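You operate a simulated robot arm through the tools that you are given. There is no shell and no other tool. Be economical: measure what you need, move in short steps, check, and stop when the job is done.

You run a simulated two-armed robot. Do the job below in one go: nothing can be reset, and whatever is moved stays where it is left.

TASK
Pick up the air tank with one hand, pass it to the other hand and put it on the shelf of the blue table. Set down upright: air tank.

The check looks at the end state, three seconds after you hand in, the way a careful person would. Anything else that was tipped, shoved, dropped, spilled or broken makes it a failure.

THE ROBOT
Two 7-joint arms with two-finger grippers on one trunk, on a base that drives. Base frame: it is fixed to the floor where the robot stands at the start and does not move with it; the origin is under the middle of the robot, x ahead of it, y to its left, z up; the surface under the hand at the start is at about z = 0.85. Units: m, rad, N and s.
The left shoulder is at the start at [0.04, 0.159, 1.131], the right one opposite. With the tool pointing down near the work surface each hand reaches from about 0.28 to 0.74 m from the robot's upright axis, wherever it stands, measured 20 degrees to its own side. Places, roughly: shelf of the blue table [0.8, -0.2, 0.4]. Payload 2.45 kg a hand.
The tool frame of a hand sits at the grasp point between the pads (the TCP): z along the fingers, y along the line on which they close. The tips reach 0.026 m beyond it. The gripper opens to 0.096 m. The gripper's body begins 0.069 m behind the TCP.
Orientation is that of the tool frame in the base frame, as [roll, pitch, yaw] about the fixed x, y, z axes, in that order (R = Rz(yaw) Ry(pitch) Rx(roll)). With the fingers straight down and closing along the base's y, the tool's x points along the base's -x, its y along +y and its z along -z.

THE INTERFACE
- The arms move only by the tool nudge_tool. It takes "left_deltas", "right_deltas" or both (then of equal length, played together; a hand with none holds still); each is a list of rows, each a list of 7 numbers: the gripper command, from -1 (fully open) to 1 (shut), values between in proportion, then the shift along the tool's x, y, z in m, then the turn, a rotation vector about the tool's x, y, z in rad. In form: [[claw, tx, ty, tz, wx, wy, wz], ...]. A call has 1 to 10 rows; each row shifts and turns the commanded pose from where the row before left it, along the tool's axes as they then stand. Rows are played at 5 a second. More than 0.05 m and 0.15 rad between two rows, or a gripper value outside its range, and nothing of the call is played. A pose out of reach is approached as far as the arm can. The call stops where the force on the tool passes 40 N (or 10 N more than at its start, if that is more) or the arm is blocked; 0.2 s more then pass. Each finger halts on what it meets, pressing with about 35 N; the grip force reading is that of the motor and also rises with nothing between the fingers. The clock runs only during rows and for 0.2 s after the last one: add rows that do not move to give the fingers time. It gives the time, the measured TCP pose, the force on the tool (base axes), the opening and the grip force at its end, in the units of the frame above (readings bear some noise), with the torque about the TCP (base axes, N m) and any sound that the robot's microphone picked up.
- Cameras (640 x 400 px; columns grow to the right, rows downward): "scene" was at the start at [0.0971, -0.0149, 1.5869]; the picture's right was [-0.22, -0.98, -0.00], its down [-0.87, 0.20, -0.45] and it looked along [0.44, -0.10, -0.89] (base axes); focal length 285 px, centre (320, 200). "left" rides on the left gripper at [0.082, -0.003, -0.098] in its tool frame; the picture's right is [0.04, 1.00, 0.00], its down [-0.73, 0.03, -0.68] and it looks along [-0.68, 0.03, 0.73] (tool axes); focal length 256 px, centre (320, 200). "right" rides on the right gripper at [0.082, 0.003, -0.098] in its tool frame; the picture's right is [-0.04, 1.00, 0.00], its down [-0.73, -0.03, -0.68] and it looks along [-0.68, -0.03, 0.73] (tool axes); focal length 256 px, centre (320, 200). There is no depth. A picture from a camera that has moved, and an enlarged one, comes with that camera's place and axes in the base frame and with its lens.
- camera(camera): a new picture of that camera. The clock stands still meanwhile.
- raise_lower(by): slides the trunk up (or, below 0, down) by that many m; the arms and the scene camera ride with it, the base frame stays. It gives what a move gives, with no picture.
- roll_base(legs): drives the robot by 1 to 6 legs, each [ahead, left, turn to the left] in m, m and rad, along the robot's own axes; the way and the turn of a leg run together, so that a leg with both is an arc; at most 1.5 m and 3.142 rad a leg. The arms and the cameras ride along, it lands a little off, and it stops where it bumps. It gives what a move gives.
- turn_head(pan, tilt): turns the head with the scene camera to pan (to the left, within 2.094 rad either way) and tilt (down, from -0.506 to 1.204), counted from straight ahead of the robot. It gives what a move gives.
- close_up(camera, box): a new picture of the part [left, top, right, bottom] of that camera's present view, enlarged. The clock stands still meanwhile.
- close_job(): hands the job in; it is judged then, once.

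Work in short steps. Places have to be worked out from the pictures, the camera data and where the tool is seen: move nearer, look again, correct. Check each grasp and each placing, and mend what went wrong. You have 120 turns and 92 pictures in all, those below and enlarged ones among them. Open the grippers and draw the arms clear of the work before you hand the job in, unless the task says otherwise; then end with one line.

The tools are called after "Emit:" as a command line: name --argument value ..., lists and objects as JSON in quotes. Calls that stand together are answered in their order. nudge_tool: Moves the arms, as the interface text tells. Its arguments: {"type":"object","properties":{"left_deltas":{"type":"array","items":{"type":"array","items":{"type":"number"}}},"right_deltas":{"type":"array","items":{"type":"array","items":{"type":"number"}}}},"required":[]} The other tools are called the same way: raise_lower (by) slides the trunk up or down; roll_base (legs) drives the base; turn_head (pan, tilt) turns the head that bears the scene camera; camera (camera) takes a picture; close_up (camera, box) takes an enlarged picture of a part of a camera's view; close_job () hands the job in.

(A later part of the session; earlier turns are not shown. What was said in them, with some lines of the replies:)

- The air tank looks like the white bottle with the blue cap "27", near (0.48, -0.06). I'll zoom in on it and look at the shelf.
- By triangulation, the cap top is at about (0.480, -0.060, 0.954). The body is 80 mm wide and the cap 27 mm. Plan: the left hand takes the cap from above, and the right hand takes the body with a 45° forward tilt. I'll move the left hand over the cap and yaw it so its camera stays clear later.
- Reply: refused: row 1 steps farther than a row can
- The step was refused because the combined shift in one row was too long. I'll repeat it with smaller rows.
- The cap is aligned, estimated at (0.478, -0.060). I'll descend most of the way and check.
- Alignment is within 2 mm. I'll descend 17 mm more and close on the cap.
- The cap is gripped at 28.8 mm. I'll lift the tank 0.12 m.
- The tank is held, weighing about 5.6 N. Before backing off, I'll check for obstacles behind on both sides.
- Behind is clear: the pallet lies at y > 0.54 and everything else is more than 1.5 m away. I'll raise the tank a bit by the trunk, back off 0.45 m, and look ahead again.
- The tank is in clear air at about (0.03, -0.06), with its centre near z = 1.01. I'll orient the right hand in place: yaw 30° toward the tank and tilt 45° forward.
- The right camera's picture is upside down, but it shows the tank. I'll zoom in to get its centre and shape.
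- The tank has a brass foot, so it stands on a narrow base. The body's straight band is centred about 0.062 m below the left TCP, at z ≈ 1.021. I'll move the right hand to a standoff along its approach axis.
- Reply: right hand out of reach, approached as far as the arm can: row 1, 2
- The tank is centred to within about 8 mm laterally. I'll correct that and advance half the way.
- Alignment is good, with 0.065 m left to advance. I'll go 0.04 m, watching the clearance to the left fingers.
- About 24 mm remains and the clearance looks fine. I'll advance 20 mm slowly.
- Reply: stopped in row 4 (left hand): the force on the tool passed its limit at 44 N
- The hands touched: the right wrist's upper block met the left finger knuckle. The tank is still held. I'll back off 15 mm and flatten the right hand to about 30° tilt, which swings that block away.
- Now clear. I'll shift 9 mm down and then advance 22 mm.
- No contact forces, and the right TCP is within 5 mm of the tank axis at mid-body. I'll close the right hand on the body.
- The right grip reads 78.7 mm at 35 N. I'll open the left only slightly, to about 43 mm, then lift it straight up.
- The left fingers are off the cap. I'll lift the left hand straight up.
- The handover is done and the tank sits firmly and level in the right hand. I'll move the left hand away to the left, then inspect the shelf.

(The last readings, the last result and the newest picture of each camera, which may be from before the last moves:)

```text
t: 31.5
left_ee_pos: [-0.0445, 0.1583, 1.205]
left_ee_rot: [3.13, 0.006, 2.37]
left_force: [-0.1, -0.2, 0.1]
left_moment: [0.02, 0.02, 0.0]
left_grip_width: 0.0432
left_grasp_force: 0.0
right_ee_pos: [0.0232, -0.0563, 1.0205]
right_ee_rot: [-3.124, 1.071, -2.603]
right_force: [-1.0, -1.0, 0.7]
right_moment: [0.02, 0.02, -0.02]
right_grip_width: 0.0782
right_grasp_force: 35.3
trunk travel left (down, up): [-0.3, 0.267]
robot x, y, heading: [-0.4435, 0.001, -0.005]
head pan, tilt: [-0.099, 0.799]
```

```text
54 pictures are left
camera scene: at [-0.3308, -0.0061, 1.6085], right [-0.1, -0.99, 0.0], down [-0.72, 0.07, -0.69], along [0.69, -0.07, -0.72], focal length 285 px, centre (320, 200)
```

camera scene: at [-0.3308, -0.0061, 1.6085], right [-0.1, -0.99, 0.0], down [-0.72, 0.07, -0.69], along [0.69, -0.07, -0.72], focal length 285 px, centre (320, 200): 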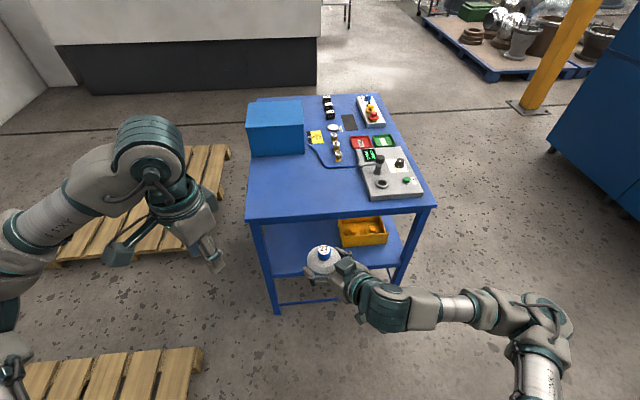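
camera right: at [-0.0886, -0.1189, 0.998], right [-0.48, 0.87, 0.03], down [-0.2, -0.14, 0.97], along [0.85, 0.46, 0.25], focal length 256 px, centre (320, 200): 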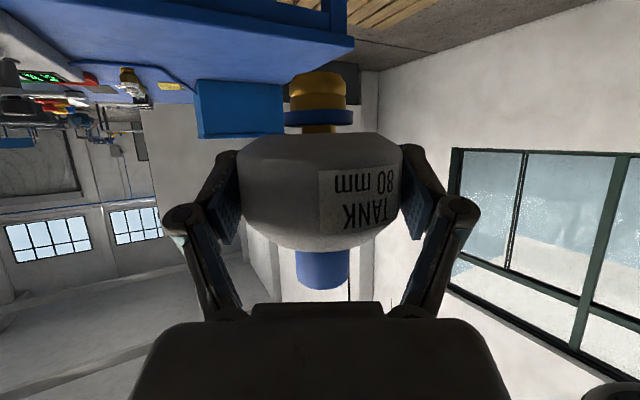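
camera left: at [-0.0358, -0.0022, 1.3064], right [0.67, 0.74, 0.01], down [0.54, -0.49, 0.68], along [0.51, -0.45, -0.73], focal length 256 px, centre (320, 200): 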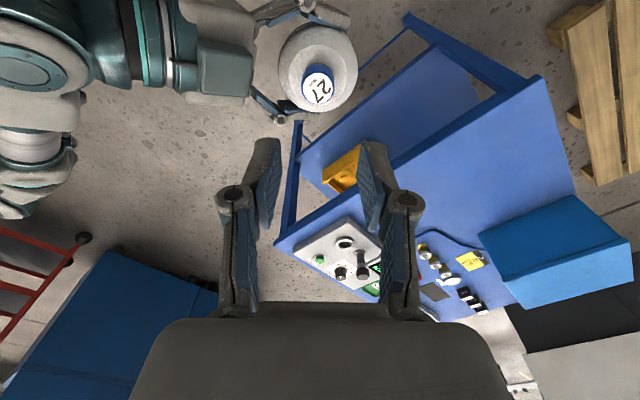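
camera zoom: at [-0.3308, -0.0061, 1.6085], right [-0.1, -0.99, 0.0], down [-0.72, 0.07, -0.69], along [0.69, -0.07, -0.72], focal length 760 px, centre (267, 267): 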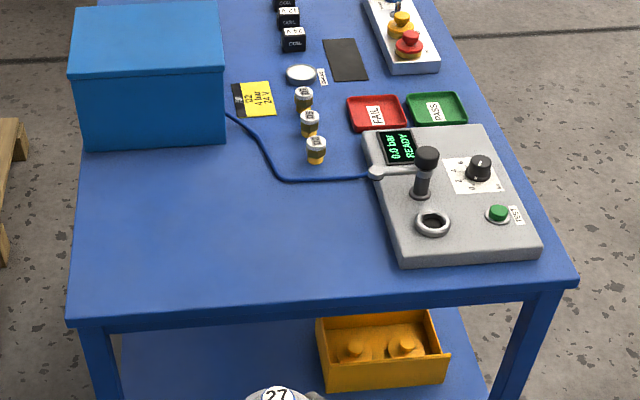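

The shelf has an orange bin on its right and is free on its left. I'll lower the trunk 0.3 m for a better look at it and to bring the hand down.

Emit:
raise_lower --by -0.3

Emit:
turn_head --pan -0.1 --tilt 0.65

Emit:
camera --camera "scene"

Emit:
close_up --camera "scene" --box '[220, 150, 460, 300]'

Emit:
camera --camera "right"

```text
t: 34.5
left_ee_pos: [-0.0473, 0.1586, 0.9075]
left_ee_rot: [3.132, 0.008, 2.37]
left_force: [0.6, 0.3, 0.4]
left_moment: [0.03, -0.02, -0.01]
left_grip_width: 0.0431
left_grasp_force: 0.0
right_ee_pos: [0.0232, -0.0581, 0.5658]
right_ee_rot: [2.894, 0.713, -2.812]
right_force: [-0.5, 0.2, -0.7]
right_moment: [-0.02, 0.01, 0.0]
right_grip_width: 0.0787
right_grasp_force: 35.0
trunk travel left (down, up): [0.0, 0.567]
robot x, y, heading: [-0.4481, 0.0042, -0.006]
head pan, tilt: [-0.099, 0.799]
```

```text
t: 35.2
left_ee_pos: [-0.0464, 0.1581, 0.907]
left_ee_rot: [3.132, 0.005, 2.372]
left_force: [-0.2, 0.1, -0.5]
left_moment: [-0.02, 0.02, -0.01]
left_grip_width: 0.0433
left_grasp_force: 0.1
right_ee_pos: [0.0235, -0.0567, 0.5643]
right_ee_rot: [2.894, 0.712, -2.812]
right_force: [0.6, 0.1, 0.2]
right_moment: [-0.03, -0.01, 0.03]
right_grip_width: 0.0788
right_grasp_force: 34.8
trunk travel left (down, up): [0.0, 0.567]
robot x, y, heading: [-0.4482, 0.0008, -0.007]
head pan, tilt: [-0.099, 0.649]
```

```text
53 pictures are left
camera scene: at [-0.0151, -0.0074, 1.258], right [-0.1, -0.99, 0.0], down [-0.61, 0.06, -0.79], along [0.79, -0.08, -0.61], focal length 285 px, centre (320, 200)
```

scene: 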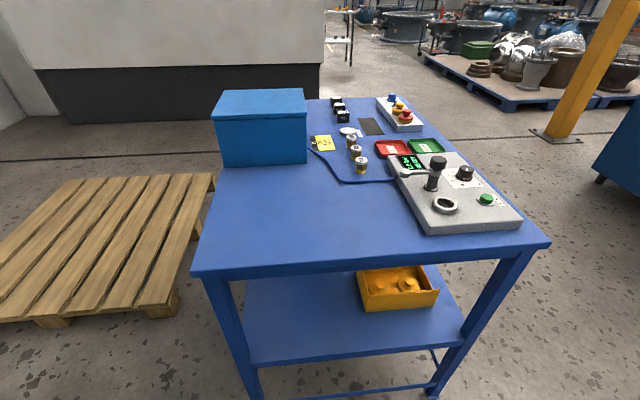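

```text
2.67 times, centred on (340, 225) of scene
camera zoom: at [-0.0151, -0.0074, 1.258], right [-0.1, -0.99, 0.0], down [-0.61, 0.06, -0.79], along [0.79, -0.08, -0.61], focal length 760 px, centre (267, 133)
```

zoom: 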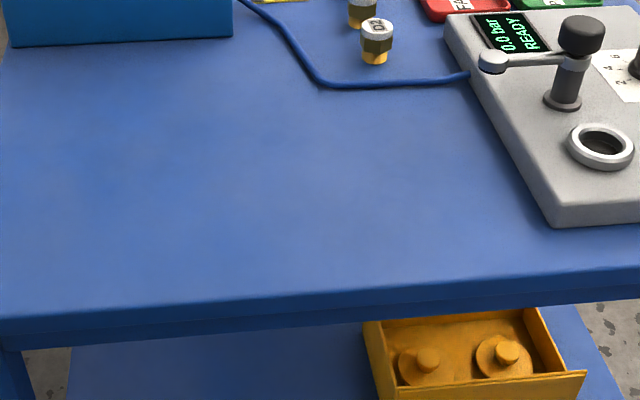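

```text
51 pictures are left
camera right: at [-0.0885, -0.1179, 0.5848], right [-0.44, 0.87, 0.21], down [0.19, -0.14, 0.97], along [0.88, 0.46, -0.1], focal length 256 px, centre (320, 200)
```

right: 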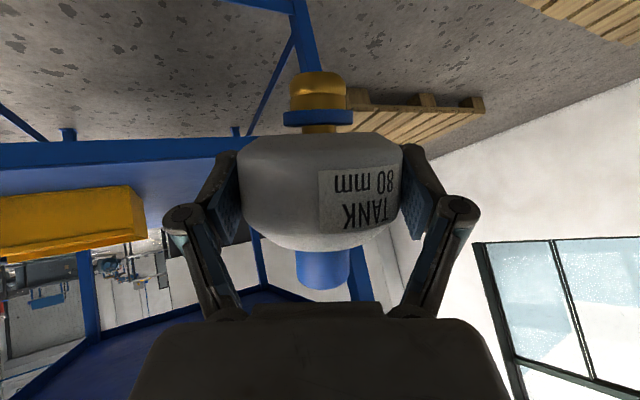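

Lowering the trunk leaned it forward, and the right arm could not hold its pose: the tank is tilted about 20° and too close to the body. A no-motion row will show where the command stands.

Emit:
nudge_tool --right_deltas '[[1, 0, 0, 0, 0, 0, 0], [1, 0, 0, 0, 0, 0, 0]]'

Emit:
turn_head --pan -0.3 --tilt 1.2

Emit:
camera --camera "scene"

```text
t: 35.8
left_ee_pos: [-0.0457, 0.1578, 0.9065]
left_ee_rot: [3.131, 0.005, 2.37]
left_force: [0.5, -0.7, -0.4]
left_moment: [-0.02, -0.02, 0.0]
left_grip_width: 0.0434
left_grasp_force: 0.0
right_ee_pos: [0.023, -0.0565, 0.5647]
right_ee_rot: [2.893, 0.713, -2.811]
right_force: [0.2, 0.2, -1.2]
right_moment: [-0.02, 0.06, 0.03]
right_grip_width: 0.0789
right_grasp_force: 34.9
trunk travel left (down, up): [0.0, 0.567]
robot x, y, heading: [-0.4457, -0.0011, -0.002]
head pan, tilt: [-0.099, 0.649]
```

```text
t: 36.7
left_ee_pos: [-0.0459, 0.1583, 0.9062]
left_ee_rot: [3.13, 0.006, 2.37]
left_force: [-0.4, -1.2, -0.1]
left_moment: [0.01, 0.01, 0.04]
left_grip_width: 0.0432
left_grasp_force: 0.0
right_ee_pos: [0.0235, -0.0569, 0.5649]
right_ee_rot: [2.894, 0.711, -2.81]
right_force: [0.0, -0.1, -0.3]
right_moment: [-0.02, 0.0, -0.03]
right_grip_width: 0.0786
right_grasp_force: 35.2
trunk travel left (down, up): [0.0, 0.567]
robot x, y, heading: [-0.4457, -0.0019, -0.004]
head pan, tilt: [-0.3, 1.201]
```

```text
50 pictures are left
camera scene: at [-0.0483, -0.0153, 1.218], right [-0.3, -0.95, 0.0], down [-0.89, 0.28, -0.36], along [0.34, -0.11, -0.93], focal length 285 px, centre (320, 200)
```

scene: 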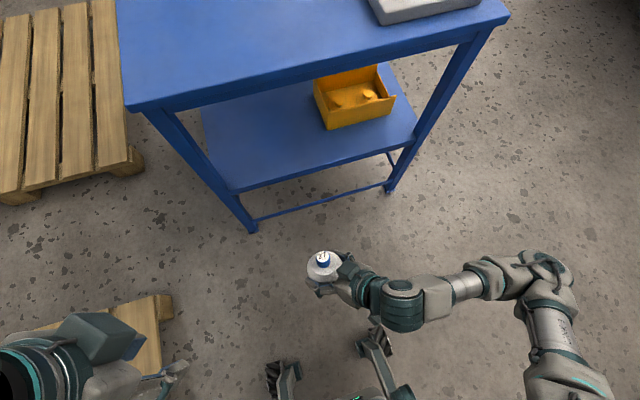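

The arm is simply folded too close. I'll move the right hand 0.12 m forward, still well clear of the table, and then rotate it back to the upright-tank orientation.

Emit:
nudge_tool --right_deltas '[[1, -0.0286, -0.0186, 0.0208, 0, 0, 0], [1, -0.0286, -0.0186, 0.0208, 0, 0, 0], [1, -0.0286, -0.0186, 0.0208, 0, 0, 0], [1, 0, 0, 0, 0.021, -0.085, -0.0445], [1, 0, 0, 0, 0.021, -0.085, -0.0445], [1, 0, 0, 0, 0.021, -0.085, -0.0445], [1, 0, 0, 0, 0.021, -0.085, -0.0445], [1, 0, 0, 0, 0, 0, 0]]'

Emit:
camera --camera "scene"

Emit:
camera --camera "right"

```text
t: 38.5
left_ee_pos: [-0.0472, 0.1592, 0.9067]
left_ee_rot: [3.131, 0.006, 2.369]
left_force: [0.2, -0.5, 0.1]
left_moment: [-0.01, -0.02, 0.0]
left_grip_width: 0.0433
left_grasp_force: 0.1
right_ee_pos: [0.1411, -0.0524, 0.5657]
right_ee_rot: [3.126, 1.068, -2.597]
right_force: [0.2, 0.7, -5.0]
right_moment: [-0.03, 0.03, -0.01]
right_grip_width: 0.0789
right_grasp_force: 35.4
right hand out of reach, approached as far as the arm can: row 7
trunk travel left (down, up): [0.0, 0.567]
robot x, y, heading: [-0.4443, 0.002, -0.008]
head pan, tilt: [-0.3, 1.201]
```

```text
49 pictures are left
camera scene: at [-0.0485, -0.0146, 1.2181], right [-0.3, -0.95, 0.0], down [-0.89, 0.28, -0.36], along [0.34, -0.11, -0.93], focal length 285 px, centre (320, 200)
```

scene: 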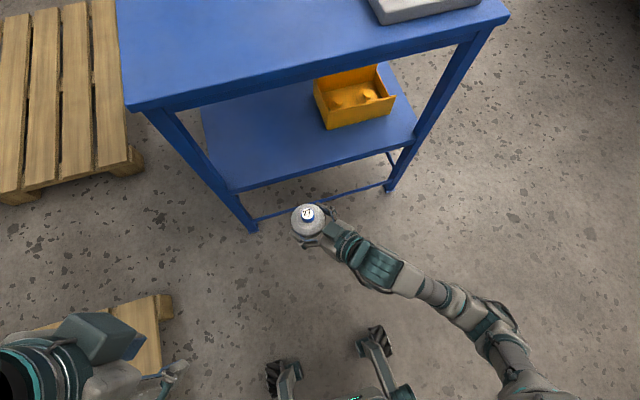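

```text
48 pictures are left
camera right: at [0.032, -0.1171, 0.5427], right [-0.52, 0.86, 0.04], down [-0.18, -0.16, 0.97], along [0.84, 0.49, 0.24], focal length 256 px, centre (320, 200)
```

right: 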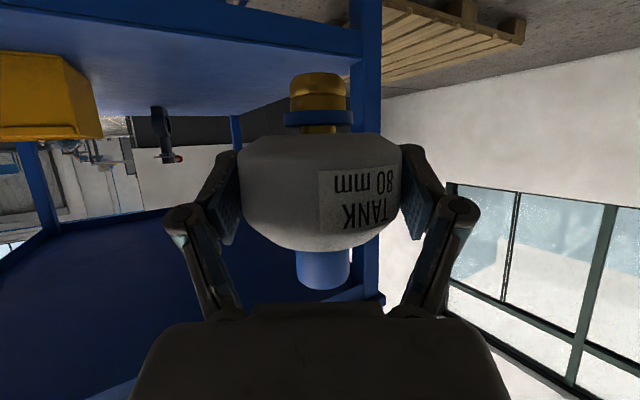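

The tank is upright again (readings within 1°). By my estimate the shelf front edge is at x ≈ 0.355, y from -0.47 to 0.15, z ≈ 0.42–0.44. The bin occupies x > 0.47, y < -0.2. I'll lower the hand 3 cm and trim the roll to test reach.

Emit:
nudge_tool --right_deltas '[[1, 0.0132, 0, 0.0072, 0.015, 0, 0], [1, 0.0132, 0, 0.0072, 0.015, 0, 0], [1, 0, 0, 0, 0, 0, 0]]'

```text
t: 39.3
left_ee_pos: [-0.0466, 0.1595, 0.9068]
left_ee_rot: [3.132, 0.005, 2.37]
left_force: [-0.6, 0.1, -0.9]
left_moment: [0.01, -0.03, -0.01]
left_grip_width: 0.0432
left_grasp_force: 0.1
right_ee_pos: [0.1396, -0.0519, 0.566]
right_ee_rot: [3.124, 1.064, -2.597]
right_force: [-0.4, 0.4, -4.5]
right_moment: [-0.02, 0.0, 0.0]
right_grip_width: 0.0786
right_grasp_force: 35.3
right hand out of reach, approached as far as the arm can: row 1, 2
trunk travel left (down, up): [0.0, 0.567]
robot x, y, heading: [-0.4482, -0.0005, -0.002]
head pan, tilt: [-0.3, 1.201]
```

The reach limit was hit, and the arm is probably still too folded. I'll try moving the hand 0.08 m further forward, which is still in front of the shelf.

Emit:
nudge_tool --right_deltas '[[1, -0.0164, -0.0206, 0.0301, 0, 0, 0], [1, -0.0164, -0.0206, 0.0301, 0, 0, 0], [1, 0, 0, 0, 0, 0, 0]]'

Emit:
nudge_tool --right_deltas '[[1, 0.0132, 0, 0.0072, 0.015, 0, 0], [1, 0.0132, 0, 0.0072, 0.015, 0, 0], [1, 0, 0, 0, 0, 0, 0]]'

```text
t: 40.1
left_ee_pos: [-0.0454, 0.1585, 0.9072]
left_ee_rot: [3.132, 0.005, 2.37]
left_force: [-0.4, 0.8, -0.2]
left_moment: [0.01, 0.0, 0.01]
left_grip_width: 0.0434
left_grasp_force: 0.0
right_ee_pos: [0.224, -0.0532, 0.5662]
right_ee_rot: [3.12, 1.066, -2.598]
right_force: [0.1, 0.0, -5.5]
right_moment: [-0.04, -0.01, -0.04]
right_grip_width: 0.0789
right_grasp_force: 35.2
trunk travel left (down, up): [0.0, 0.567]
robot x, y, heading: [-0.4486, -0.0001, -0.006]
head pan, tilt: [-0.3, 1.201]
```

```text
t: 40.9
left_ee_pos: [-0.0457, 0.1581, 0.9068]
left_ee_rot: [3.133, 0.005, 2.369]
left_force: [0.8, -0.5, -0.3]
left_moment: [-0.01, 0.01, 0.0]
left_grip_width: 0.0431
left_grasp_force: 0.0
right_ee_pos: [0.2221, -0.0515, 0.5357]
right_ee_rot: [-3.131, 1.066, -2.597]
right_force: [-0.4, -0.3, -4.4]
right_moment: [0.0, 0.04, -0.03]
right_grip_width: 0.0787
right_grasp_force: 34.7
trunk travel left (down, up): [0.0, 0.567]
robot x, y, heading: [-0.4474, -0.0012, -0.006]
head pan, tilt: [-0.3, 1.201]
```

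That works, and the tank bottom is now at about z ≈ 0.487. I'll check the shelf surface height against it in the right and left views.

Emit:
camera --camera "right"

Emit:
turn_head --pan 0.0 --tilt 1.0

Emit:
camera --camera "scene"

```text
47 pictures are left
camera right: at [0.1119, -0.113, 0.5124], right [-0.49, 0.87, 0.03], down [-0.19, -0.14, 0.97], along [0.85, 0.47, 0.24], focal length 256 px, centre (320, 200)
```

right: 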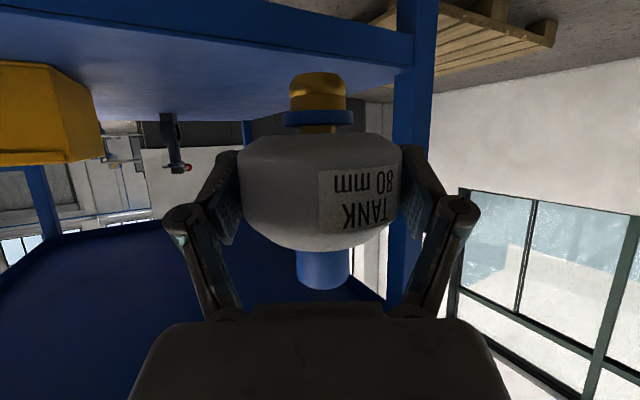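

```text
t: 41.7
left_ee_pos: [-0.0461, 0.1592, 0.9067]
left_ee_rot: [3.132, 0.005, 2.369]
left_force: [0.2, 0.4, -0.4]
left_moment: [0.01, 0.0, 0.0]
left_grip_width: 0.0435
left_grasp_force: 0.1
right_ee_pos: [0.2218, -0.0509, 0.5363]
right_ee_rot: [-3.132, 1.068, -2.597]
right_force: [-0.7, -0.1, -4.7]
right_moment: [-0.02, 0.05, 0.02]
right_grip_width: 0.0787
right_grasp_force: 35.0
trunk travel left (down, up): [0.0, 0.567]
robot x, y, heading: [-0.4463, -0.0017, -0.004]
head pan, tilt: [0.0, 1.0]
```

```text
46 pictures are left
camera scene: at [-0.0312, 0.0015, 1.2302], right [0.0, -1.0, 0.0], down [-0.85, 0.0, -0.53], along [0.53, 0.0, -0.85], focal length 285 px, centre (320, 200)
```

scene: 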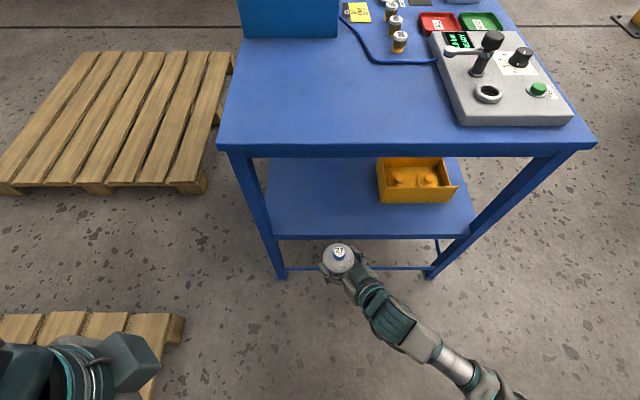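

The shelf surface is at z ≈ 0.433, with its front edge at x ≈ 0.345. The tank bottom is about 5 cm above it. I'll drive forward 0.21 m to bring the tank to x ≈ 0.44, y ≈ -0.05, left of the bin.

Emit:
roll_base --legs '[[0.15, 0, 0]]'

Emit:
camera --camera "right"

Emit:
camera --camera "scene"

```text
t: 43.1
left_ee_pos: [0.103, 0.1587, 0.9068]
left_ee_rot: [3.133, 0.003, 2.372]
left_force: [0.1, 0.4, -0.2]
left_moment: [-0.02, 0.04, -0.01]
left_grip_width: 0.0433
left_grasp_force: 0.0
right_ee_pos: [0.3714, -0.0514, 0.5357]
right_ee_rot: [-3.135, 1.064, -2.598]
right_force: [-0.2, -0.2, -5.4]
right_moment: [0.01, 0.0, 0.02]
right_grip_width: 0.0789
right_grasp_force: 34.9
trunk travel left (down, up): [0.0, 0.567]
robot x, y, heading: [-0.3028, 0.0003, -0.005]
head pan, tilt: [0.0, 1.0]
```

```text
45 pictures are left
camera right: at [0.2614, -0.1126, 0.5116], right [-0.49, 0.87, 0.03], down [-0.19, -0.14, 0.97], along [0.85, 0.47, 0.24], focal length 256 px, centre (320, 200)
```

right: 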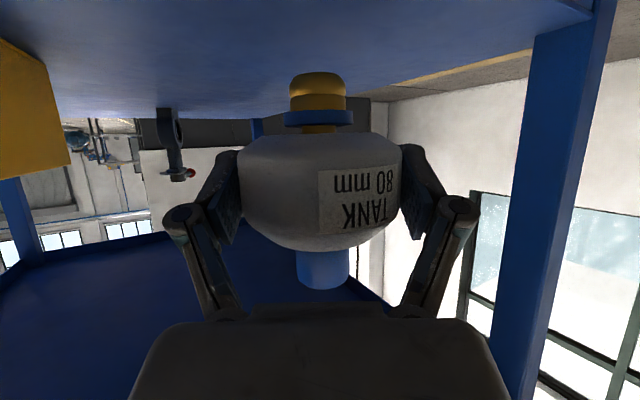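

```text
44 pictures are left
camera scene: at [0.1189, 0.0021, 1.2297], right [0.0, -1.0, 0.0], down [-0.85, 0.0, -0.53], along [0.53, 0.0, -0.85], focal length 285 px, centre (320, 200)
```

scene: 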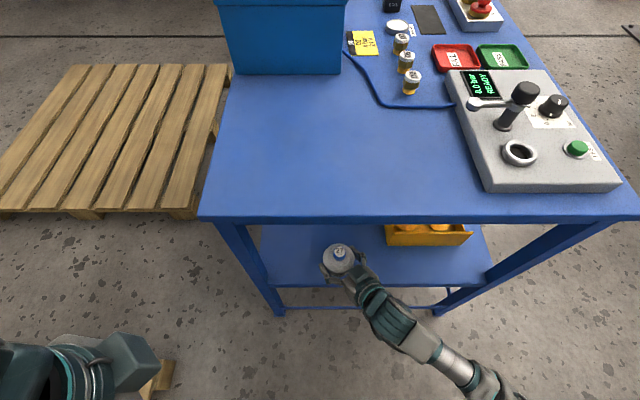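

All clear with the base about 0.15 m forward. I'll drive the last 7 cm.

Emit:
roll_base --legs '[[0.07, 0, 0]]'

Emit:
camera --camera "right"

Emit:
close_up --camera "scene" --box '[200, 180, 520, 380]'

```text
t: 44.1
left_ee_pos: [0.1696, 0.1588, 0.9083]
left_ee_rot: [3.13, 0.008, 2.371]
left_force: [-0.7, 0.9, -0.1]
left_moment: [-0.02, 0.02, 0.01]
left_grip_width: 0.0432
left_grasp_force: 0.1
right_ee_pos: [0.4388, -0.0517, 0.539]
right_ee_rot: [-3.124, 1.071, -2.591]
right_force: [0.3, -0.4, -4.7]
right_moment: [-0.02, -0.02, 0.03]
right_grip_width: 0.0785
right_grasp_force: 34.8
trunk travel left (down, up): [0.0, 0.567]
robot x, y, heading: [-0.2249, -0.0031, -0.003]
head pan, tilt: [0.0, 1.0]
```

```text
43 pictures are left
camera right: at [0.3289, -0.113, 0.5147], right [-0.49, 0.87, 0.03], down [-0.2, -0.14, 0.97], along [0.85, 0.47, 0.24], focal length 256 px, centre (320, 200)
```

right: 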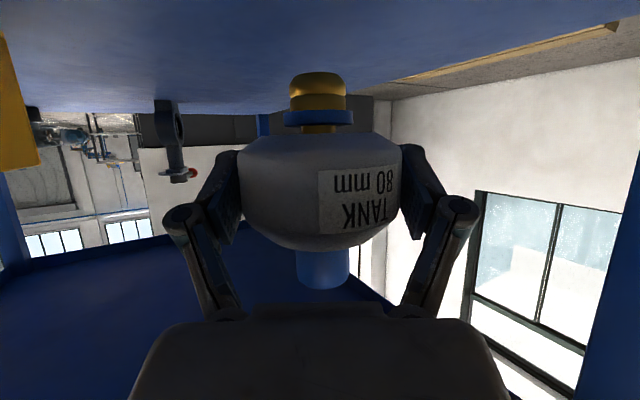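

```text
2.00 times, centred on (360, 280) of scene
camera zoom: at [0.1895, 0.0017, 1.2297], right [0.0, -1.0, 0.0], down [-0.85, 0.0, -0.53], along [0.53, 0.0, -0.85], focal length 570 px, centre (240, 40)
```

zoom: 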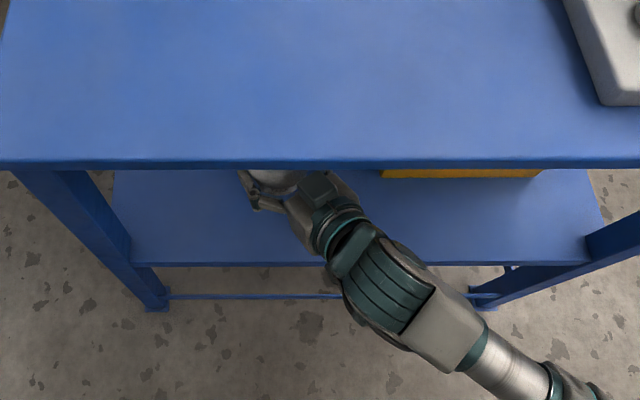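

The tank is over the shelf with all clear. I'll descend 4 cm toward it.

Emit:
nudge_tool --right_deltas '[[1, 0.0117, 0, 0.0064, 0, 0, 0], [1, 0.0117, 0, 0.0064, 0, 0, 0], [1, 0.0117, 0, 0.0064, 0, 0, 0], [1, 0, 0, 0, 0, 0, 0]]'

Emit:
camera --camera "right"

```text
t: 45.1
left_ee_pos: [0.1643, 0.159, 0.9111]
left_ee_rot: [3.122, 0.013, 2.372]
left_force: [0.2, -0.5, -0.3]
left_moment: [0.03, 0.01, 0.0]
left_grip_width: 0.0431
left_grasp_force: 0.1
right_ee_pos: [0.436, -0.0523, 0.5035]
right_ee_rot: [-3.117, 1.076, -2.584]
right_force: [0.3, 0.5, -4.6]
right_moment: [-0.04, 0.05, 0.04]
right_grip_width: 0.0787
right_grasp_force: 35.4
trunk travel left (down, up): [0.0, 0.567]
robot x, y, heading: [-0.2253, 0.0019, -0.005]
head pan, tilt: [0.0, 1.0]
```

```text
41 pictures are left
camera right: at [0.326, -0.1139, 0.4784], right [-0.49, 0.87, 0.02], down [-0.2, -0.14, 0.97], along [0.84, 0.47, 0.25], focal length 256 px, centre (320, 200)
```

right: 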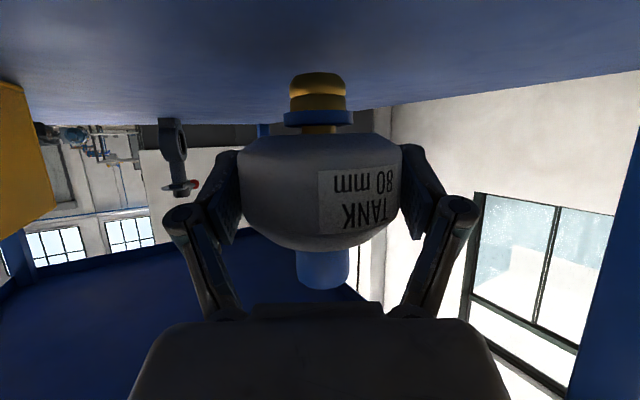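

The left hand's reading has drifted slightly (z +4 mm, pitch +0.008), as if the trunk rocked. I'll check whether it settles and look down at the base and table edge.

Emit:
nudge_tool --right_deltas '[[1, 0, 0, 0, 0, 0, 0], [1, 0, 0, 0, 0, 0, 0], [1, 0, 0, 0, 0, 0, 0]]'

Emit:
turn_head --pan -0.2 --tilt 1.2

Emit:
camera --camera "scene"

```text
t: 45.9
left_ee_pos: [0.1618, 0.1604, 0.9116]
left_ee_rot: [3.124, 0.015, 2.372]
left_force: [-0.5, 0.5, 0.1]
left_moment: [-0.01, -0.02, -0.01]
left_grip_width: 0.0433
left_grasp_force: 0.1
right_ee_pos: [0.4362, -0.0517, 0.5035]
right_ee_rot: [-3.117, 1.076, -2.585]
right_force: [-0.4, -0.8, -3.9]
right_moment: [0.0, -0.02, -0.01]
right_grip_width: 0.079
right_grasp_force: 35.4
trunk travel left (down, up): [0.0, 0.567]
robot x, y, heading: [-0.2278, 0.0022, -0.0]
head pan, tilt: [0.0, 1.0]
```

```text
t: 46.6
left_ee_pos: [0.1632, 0.1588, 0.9112]
left_ee_rot: [3.125, 0.015, 2.372]
left_force: [0.5, 0.3, -0.2]
left_moment: [0.0, -0.02, 0.0]
left_grip_width: 0.0436
left_grasp_force: 0.1
right_ee_pos: [0.4363, -0.0527, 0.5028]
right_ee_rot: [-3.117, 1.075, -2.584]
right_force: [0.1, 0.1, -4.3]
right_moment: [0.01, 0.0, 0.03]
right_grip_width: 0.0789
right_grasp_force: 35.3
trunk travel left (down, up): [0.0, 0.567]
robot x, y, heading: [-0.2286, -0.0001, -0.005]
head pan, tilt: [-0.201, 1.201]
```

```text
40 pictures are left
camera scene: at [0.173, -0.0092, 1.2178], right [-0.2, -0.98, 0.0], down [-0.92, 0.19, -0.36], along [0.35, -0.07, -0.93], focal length 285 px, centre (320, 200)
```

scene: 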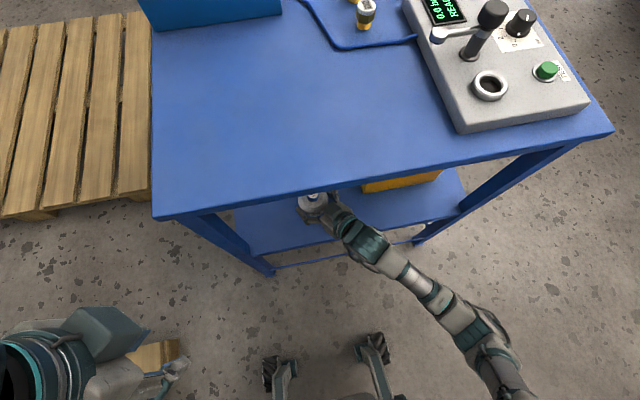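

It is steady, and nothing is touching. About 2 cm remains, so I'll descend in small steps and watch the vertical force.

Emit:
nudge_tool --right_deltas '[[1, 0.0035, 0, 0.0019, 0, 0, 0], [1, 0.0035, 0, 0.0019, 0, 0, 0], [1, 0.0035, 0, 0.0019, 0, 0, 0], [1, 0, 0, 0, 0, 0, 0]]'

Emit:
camera --camera "right"

```text
t: 47.6
left_ee_pos: [0.1625, 0.1589, 0.9132]
left_ee_rot: [3.123, 0.013, 2.373]
left_force: [0.7, 0.4, 0.2]
left_moment: [0.0, 0.01, 0.02]
left_grip_width: 0.0432
left_grasp_force: 0.1
right_ee_pos: [0.436, -0.051, 0.4915]
right_ee_rot: [-3.117, 1.076, -2.584]
right_force: [-0.1, -0.4, -4.6]
right_moment: [-0.02, 0.03, -0.04]
right_grip_width: 0.0787
right_grasp_force: 35.1
trunk travel left (down, up): [0.0, 0.567]
robot x, y, heading: [-0.2256, 0.0014, -0.001]
head pan, tilt: [-0.201, 1.201]
```

```text
39 pictures are left
camera right: at [0.326, -0.113, 0.4674], right [-0.49, 0.87, 0.02], down [-0.2, -0.14, 0.97], along [0.84, 0.47, 0.25], focal length 256 px, centre (320, 200)
```

right: 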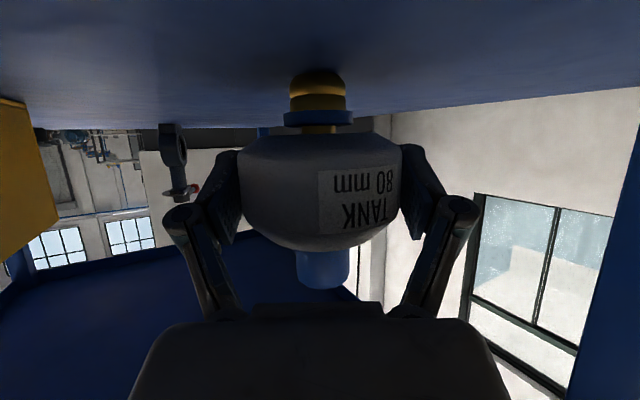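

No contact yet. I'll keep descending in 2.5 mm steps.

Emit:
nudge_tool --right_deltas '[[1, 0.0022, 0, 0.0012, 0, 0, 0], [1, 0.0022, 0, 0.0012, 0, 0, 0], [1, 0, 0, 0, 0, 0, 0]]'

Emit:
close_up --camera "right" --box '[240, 30, 400, 130]'

```text
t: 48.5
left_ee_pos: [0.1608, 0.1595, 0.9136]
left_ee_rot: [3.122, 0.017, 2.372]
left_force: [0.0, -0.4, -0.2]
left_moment: [0.02, 0.0, -0.01]
left_grip_width: 0.0436
left_grasp_force: 0.1
right_ee_pos: [0.4358, -0.0517, 0.4914]
right_ee_rot: [-3.114, 1.084, -2.58]
right_force: [-2.7, -0.7, 15.1]
right_moment: [-0.07, 0.27, -0.01]
right_grip_width: 0.0786
right_grasp_force: 35.1
trunk travel left (down, up): [0.0, 0.567]
robot x, y, heading: [-0.2278, 0.0, -0.002]
head pan, tilt: [-0.201, 1.201]
```

```text
4.00 times, centred on (320, 80) of right
camera zoom: at [0.3264, -0.1128, 0.4653], right [-0.49, 0.87, 0.02], down [-0.21, -0.15, 0.97], along [0.84, 0.47, 0.26], focal length 1024 px, centre (320, 680)
```

zoom: 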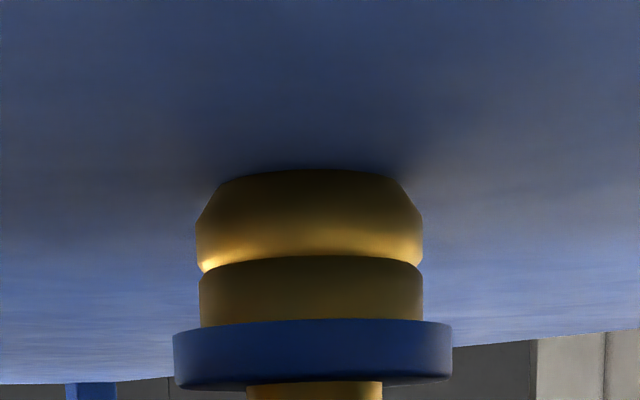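

Contact made: Fz went from -4.6 to +15 N, acting at the foot. I'll ease the press by about 1.5 mm.

Emit:
nudge_tool --right_deltas '[[1, -0.0013, 0, -0.0007, 0, 0.003, 0], [1, 0, 0, 0, 0, 0, 0], [1, 0, 0, 0, 0, 0, 0]]'

Emit:
camera --camera "right"

```text
t: 49.2
left_ee_pos: [0.1614, 0.1602, 0.9127]
left_ee_rot: [3.121, 0.017, 2.372]
left_force: [0.4, -0.6, 0.3]
left_moment: [0.0, 0.02, 0.06]
left_grip_width: 0.0431
left_grasp_force: 0.1
right_ee_pos: [0.4372, -0.0504, 0.4909]
right_ee_rot: [-3.114, 1.078, -2.581]
right_force: [6.2, 3.4, 14.6]
right_moment: [0.22, -0.23, -0.03]
right_grip_width: 0.0786
right_grasp_force: 35.2
trunk travel left (down, up): [0.0, 0.567]
robot x, y, heading: [-0.2281, -0.0014, -0.003]
head pan, tilt: [-0.201, 1.201]
```

```text
37 pictures are left
camera right: at [0.3262, -0.1128, 0.4662], right [-0.49, 0.87, 0.02], down [-0.21, -0.14, 0.97], along [0.84, 0.47, 0.25], focal length 256 px, centre (320, 200)
```

right: 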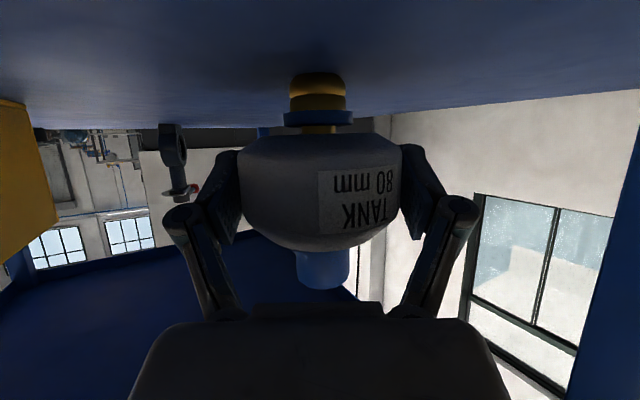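

It is still pressing at about 15 N, so I'll ease another 1.5 mm.

Emit:
nudge_tool --right_deltas '[[1, -0.0013, 0, -0.0007, 0, 0, 0], [1, 0, 0, 0, 0, 0, 0], [1, 0, 0, 0, 0, 0, 0]]'

```text
t: 50.0
left_ee_pos: [0.1617, 0.1597, 0.9116]
left_ee_rot: [3.121, 0.017, 2.371]
left_force: [0.6, -1.2, 0.7]
left_moment: [-0.02, 0.01, -0.03]
left_grip_width: 0.0434
left_grasp_force: 0.1
right_ee_pos: [0.4355, -0.0505, 0.4913]
right_ee_rot: [-3.114, 1.073, -2.581]
right_force: [4.7, 0.5, 14.1]
right_moment: [0.08, -0.11, -0.03]
right_grip_width: 0.0787
right_grasp_force: 35.1
trunk travel left (down, up): [0.0, 0.567]
robot x, y, heading: [-0.2264, -0.0015, -0.004]
head pan, tilt: [-0.201, 1.201]
```

The pitch is back to the grasp value of 1.073. I'll ease another 1 mm.

Emit:
nudge_tool --right_deltas '[[1, -0.0009, 0, -0.0005, 0, 0, 0], [1, 0, 0, 0, 0, 0, 0], [1, 0, 0, 0, 0, 0, 0]]'

Emit:
close_up --camera "right" --box '[240, 30, 400, 130]'

```text
t: 50.9
left_ee_pos: [0.1625, 0.1596, 0.9115]
left_ee_rot: [3.121, 0.013, 2.371]
left_force: [-0.5, -0.7, 0.6]
left_moment: [0.01, 0.03, -0.01]
left_grip_width: 0.0433
left_grasp_force: 0.0
right_ee_pos: [0.4355, -0.0508, 0.4911]
right_ee_rot: [-3.117, 1.072, -2.585]
right_force: [4.7, -2.1, 8.6]
right_moment: [-0.09, -0.13, -0.04]
right_grip_width: 0.0788
right_grasp_force: 35.0
trunk travel left (down, up): [0.0, 0.567]
robot x, y, heading: [-0.2299, -0.001, -0.007]
head pan, tilt: [-0.201, 1.201]
```

```text
4.00 times, centred on (320, 80) of right
camera zoom: at [0.3255, -0.1127, 0.4666], right [-0.49, 0.87, 0.02], down [-0.2, -0.14, 0.97], along [0.85, 0.47, 0.25], focal length 1024 px, centre (320, 680)
```

zoom: 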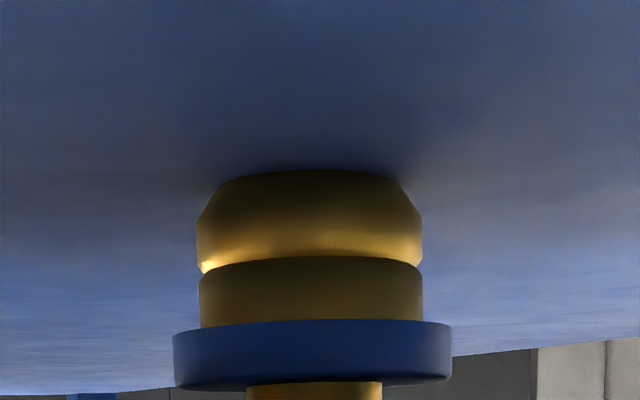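

Light contact, foot flat, hand at the grasp orientation. I'll open the right fingers gradually.

Emit:
nudge_tool --right_deltas '[[-0.62, 0, 0, 0, 0, 0, 0], [-0.66, 0, 0, 0, 0, 0, 0], [-0.7, 0, 0, 0, 0, 0, 0], [-0.75, 0, 0, 0, 0, 0, 0], [-0.8, 0, 0, 0, 0, 0, 0], [-0.8, 0, 0, 0, 0, 0, 0]]'

Emit:
camera --camera "right"

```text
t: 52.2
left_ee_pos: [0.1619, 0.1591, 0.9122]
left_ee_rot: [3.125, 0.013, 2.372]
left_force: [-0.1, -0.2, -0.5]
left_moment: [0.0, 0.0, -0.02]
left_grip_width: 0.0433
left_grasp_force: 0.1
right_ee_pos: [0.435, -0.0495, 0.4919]
right_ee_rot: [-3.118, 1.074, -2.583]
right_force: [-0.1, -0.4, 0.0]
right_moment: [0.02, 0.01, 0.0]
right_grip_width: 0.0867
right_grasp_force: 0.0
trunk travel left (down, up): [0.0, 0.567]
robot x, y, heading: [-0.2272, -0.0004, -0.005]
head pan, tilt: [-0.201, 1.201]
```

```text
35 pictures are left
camera right: at [0.3258, -0.1123, 0.4666], right [-0.49, 0.87, 0.02], down [-0.2, -0.14, 0.97], along [0.85, 0.47, 0.25], focal length 256 px, centre (320, 200)
```

right: 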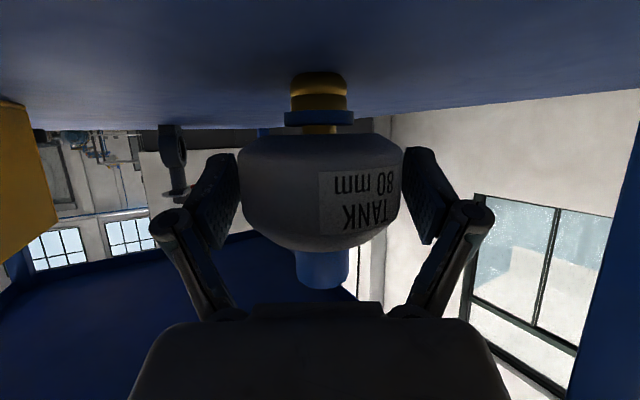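

The tank stands on its own with no forces on the hand. I'll open fully and retreat along the approach axis in small steps.

Emit:
nudge_tool --right_deltas '[[-1, 0, 0, 0, 0, 0, 0], [-1, 0, 0, 0, 0, 0, 0], [-1, 0, 0, -0.012, 0, 0, 0], [-1, 0, 0, -0.012, 0, 0, 0], [-1, 0, 0, 0, 0, 0, 0]]'

Emit:
camera --camera "right"

```text
t: 53.5
left_ee_pos: [0.1629, 0.1588, 0.9124]
left_ee_rot: [3.125, 0.012, 2.372]
left_force: [-0.3, 0.0, 0.0]
left_moment: [0.0, 0.0, -0.02]
left_grip_width: 0.043
left_grasp_force: 0.0
right_ee_pos: [0.4151, -0.0628, 0.5021]
right_ee_rot: [-3.119, 1.073, -2.585]
right_force: [-0.3, -0.2, 0.4]
right_moment: [0.0, -0.02, 0.0]
right_grip_width: 0.0963
right_grasp_force: 0.0
trunk travel left (down, up): [0.0, 0.567]
robot x, y, heading: [-0.2256, -0.0015, -0.003]
head pan, tilt: [-0.201, 1.201]
```

```text
34 pictures are left
camera right: at [0.3051, -0.1238, 0.478], right [-0.49, 0.87, 0.02], down [-0.2, -0.14, 0.97], along [0.85, 0.47, 0.25], focal length 256 px, centre (320, 200)
```

right: 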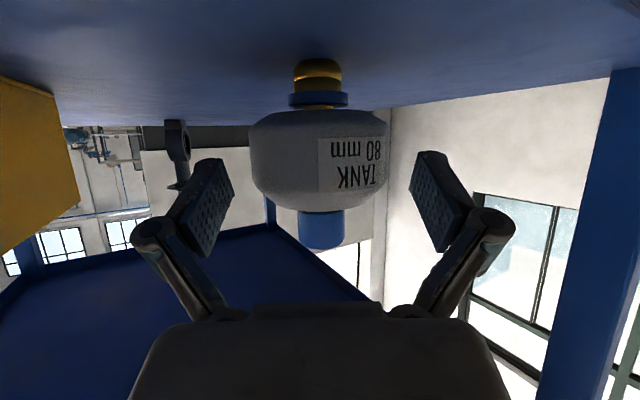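

The fingers are clear on both sides and the retreat tracks well. I'll continue back along the axis.

Emit:
nudge_tool --right_deltas '[[-1, 0, 0, -0.02, 0, 0, 0], [-1, 0, 0, -0.02, 0, 0, 0], [-1, 0, 0, -0.02, 0, 0, 0], [-1, 0, 0, 0, 0, 0, 0]]'

Emit:
camera --camera "right"

```text
t: 54.5
left_ee_pos: [0.1622, 0.1596, 0.9123]
left_ee_rot: [3.124, 0.015, 2.373]
left_force: [0.2, 0.1, -0.6]
left_moment: [0.01, 0.0, -0.02]
left_grip_width: 0.0432
left_grasp_force: 0.0
right_ee_pos: [0.3712, -0.0891, 0.5325]
right_ee_rot: [-3.119, 1.073, -2.585]
right_force: [0.3, 0.3, 0.2]
right_moment: [-0.02, -0.04, 0.03]
right_grip_width: 0.0957
right_grasp_force: 0.1
trunk travel left (down, up): [0.0, 0.567]
robot x, y, heading: [-0.2247, -0.0027, -0.0]
head pan, tilt: [-0.201, 1.201]
```

```text
33 pictures are left
camera right: at [0.2614, -0.1511, 0.5077], right [-0.49, 0.87, 0.02], down [-0.2, -0.14, 0.97], along [0.85, 0.47, 0.25], focal length 256 px, centre (320, 200)
```

right: 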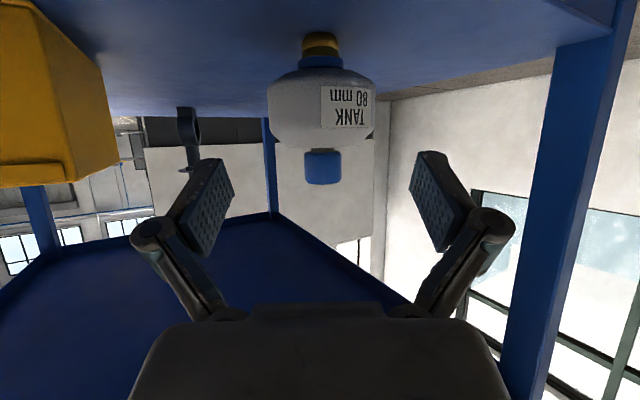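

The tank is standing upright and the fingers are past it. I'll drive straight back 0.3 m and verify.

Emit:
roll_base --legs '[[-0.3, 0, 0]]'

Emit:
turn_head --pan -0.05 --tilt 0.9

Emit:
camera --camera "scene"

Emit:
camera --camera "right"

```text
t: 56.5
left_ee_pos: [-0.1347, 0.1615, 0.913]
left_ee_rot: [3.122, 0.013, 2.384]
left_force: [-0.3, 0.4, 0.7]
left_moment: [0.0, 0.01, -0.01]
left_grip_width: 0.0432
left_grasp_force: 0.1
right_ee_pos: [0.0777, -0.0833, 0.5327]
right_ee_rot: [-3.116, 1.073, -2.572]
right_force: [0.3, 0.6, 0.5]
right_moment: [0.0, 0.01, 0.01]
right_grip_width: 0.0961
right_grasp_force: 0.0
trunk travel left (down, up): [0.0, 0.567]
robot x, y, heading: [-0.5251, -0.0015, 0.015]
head pan, tilt: [-0.201, 1.201]
```

```text
t: 57.3
left_ee_pos: [-0.1385, 0.1619, 0.9146]
left_ee_rot: [3.118, 0.018, 2.383]
left_force: [0.1, -0.1, 0.2]
left_moment: [-0.01, 0.01, 0.03]
left_grip_width: 0.0433
left_grasp_force: 0.1
right_ee_pos: [0.0751, -0.082, 0.5357]
right_ee_rot: [-3.112, 1.078, -2.567]
right_force: [-0.5, 0.2, 0.4]
right_moment: [0.0, 0.01, -0.01]
right_grip_width: 0.0962
right_grasp_force: 0.1
trunk travel left (down, up): [0.0, 0.567]
robot x, y, heading: [-0.5196, -0.0005, 0.011]
head pan, tilt: [-0.051, 0.901]
```

```text
32 pictures are left
camera scene: at [-0.1021, 0.0015, 1.2378], right [-0.04, -1.0, 0.0], down [-0.79, 0.03, -0.62], along [0.61, -0.03, -0.79], focal length 285 px, centre (320, 200)
```

scene: 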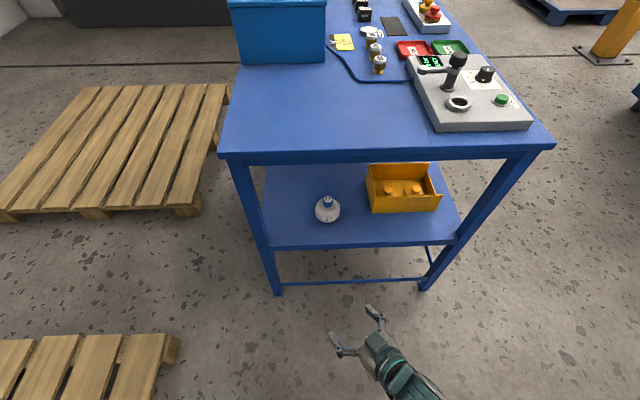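

```text
31 pictures are left
camera right: at [-0.0339, -0.1464, 0.5107], right [-0.51, 0.86, 0.02], down [-0.21, -0.14, 0.97], along [0.84, 0.48, 0.25], focal length 256 px, centre (320, 200)
```

right: 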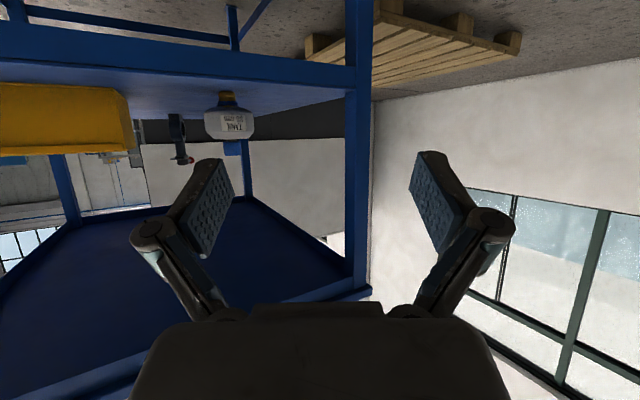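

The tank stands upright on the shelf beside the bin, with everything else in place. I'll open the left gripper fully before handing in.

Emit:
nudge_tool --left_deltas '[[-1, 0, 0, 0, 0, 0, 0], [-1, 0, 0, 0, 0, 0, 0], [-1, 0, 0, 0, 0, 0, 0]]'

Emit:
close_up --camera "scene" --box '[240, 140, 480, 290]'

```text
t: 58.1
left_ee_pos: [-0.1387, 0.1628, 0.9145]
left_ee_rot: [3.119, 0.018, 2.384]
left_force: [0.8, 0.3, 0.7]
left_moment: [0.03, 0.02, 0.01]
left_grip_width: 0.0959
left_grasp_force: 0.1
right_ee_pos: [0.0755, -0.0826, 0.5351]
right_ee_rot: [-3.113, 1.077, -2.567]
right_force: [0.1, 0.6, 0.0]
right_moment: [-0.02, 0.0, 0.0]
right_grip_width: 0.0958
right_grasp_force: 0.0
trunk travel left (down, up): [0.0, 0.567]
robot x, y, heading: [-0.5206, -0.0009, 0.013]
head pan, tilt: [-0.051, 0.901]
```

```text
2.67 times, centred on (360, 215) of scene
camera zoom: at [-0.1021, 0.0015, 1.2379], right [-0.04, -1.0, 0.0], down [-0.79, 0.03, -0.62], along [0.62, -0.03, -0.79], focal length 760 px, centre (213, 160)
```

zoom: 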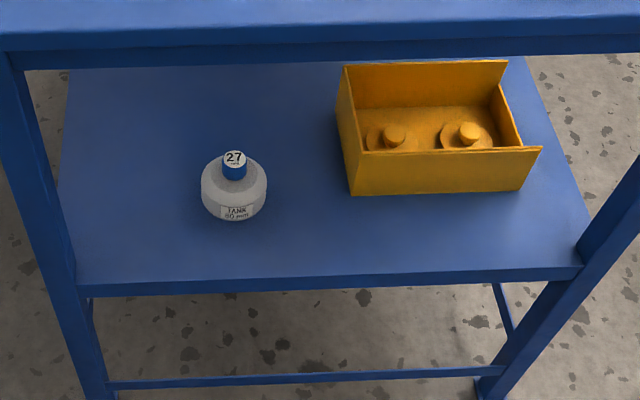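

The close-up confirms the tank upright on the shelf, both grippers are open, and both arms are clear. Handing in.

Emit:
close_job

```text
The job is handed in.
```

The air tank was picked up with the left hand, passed to the right, and now stands upright on the shelf of the blue table; nothing else was seen to have moved.
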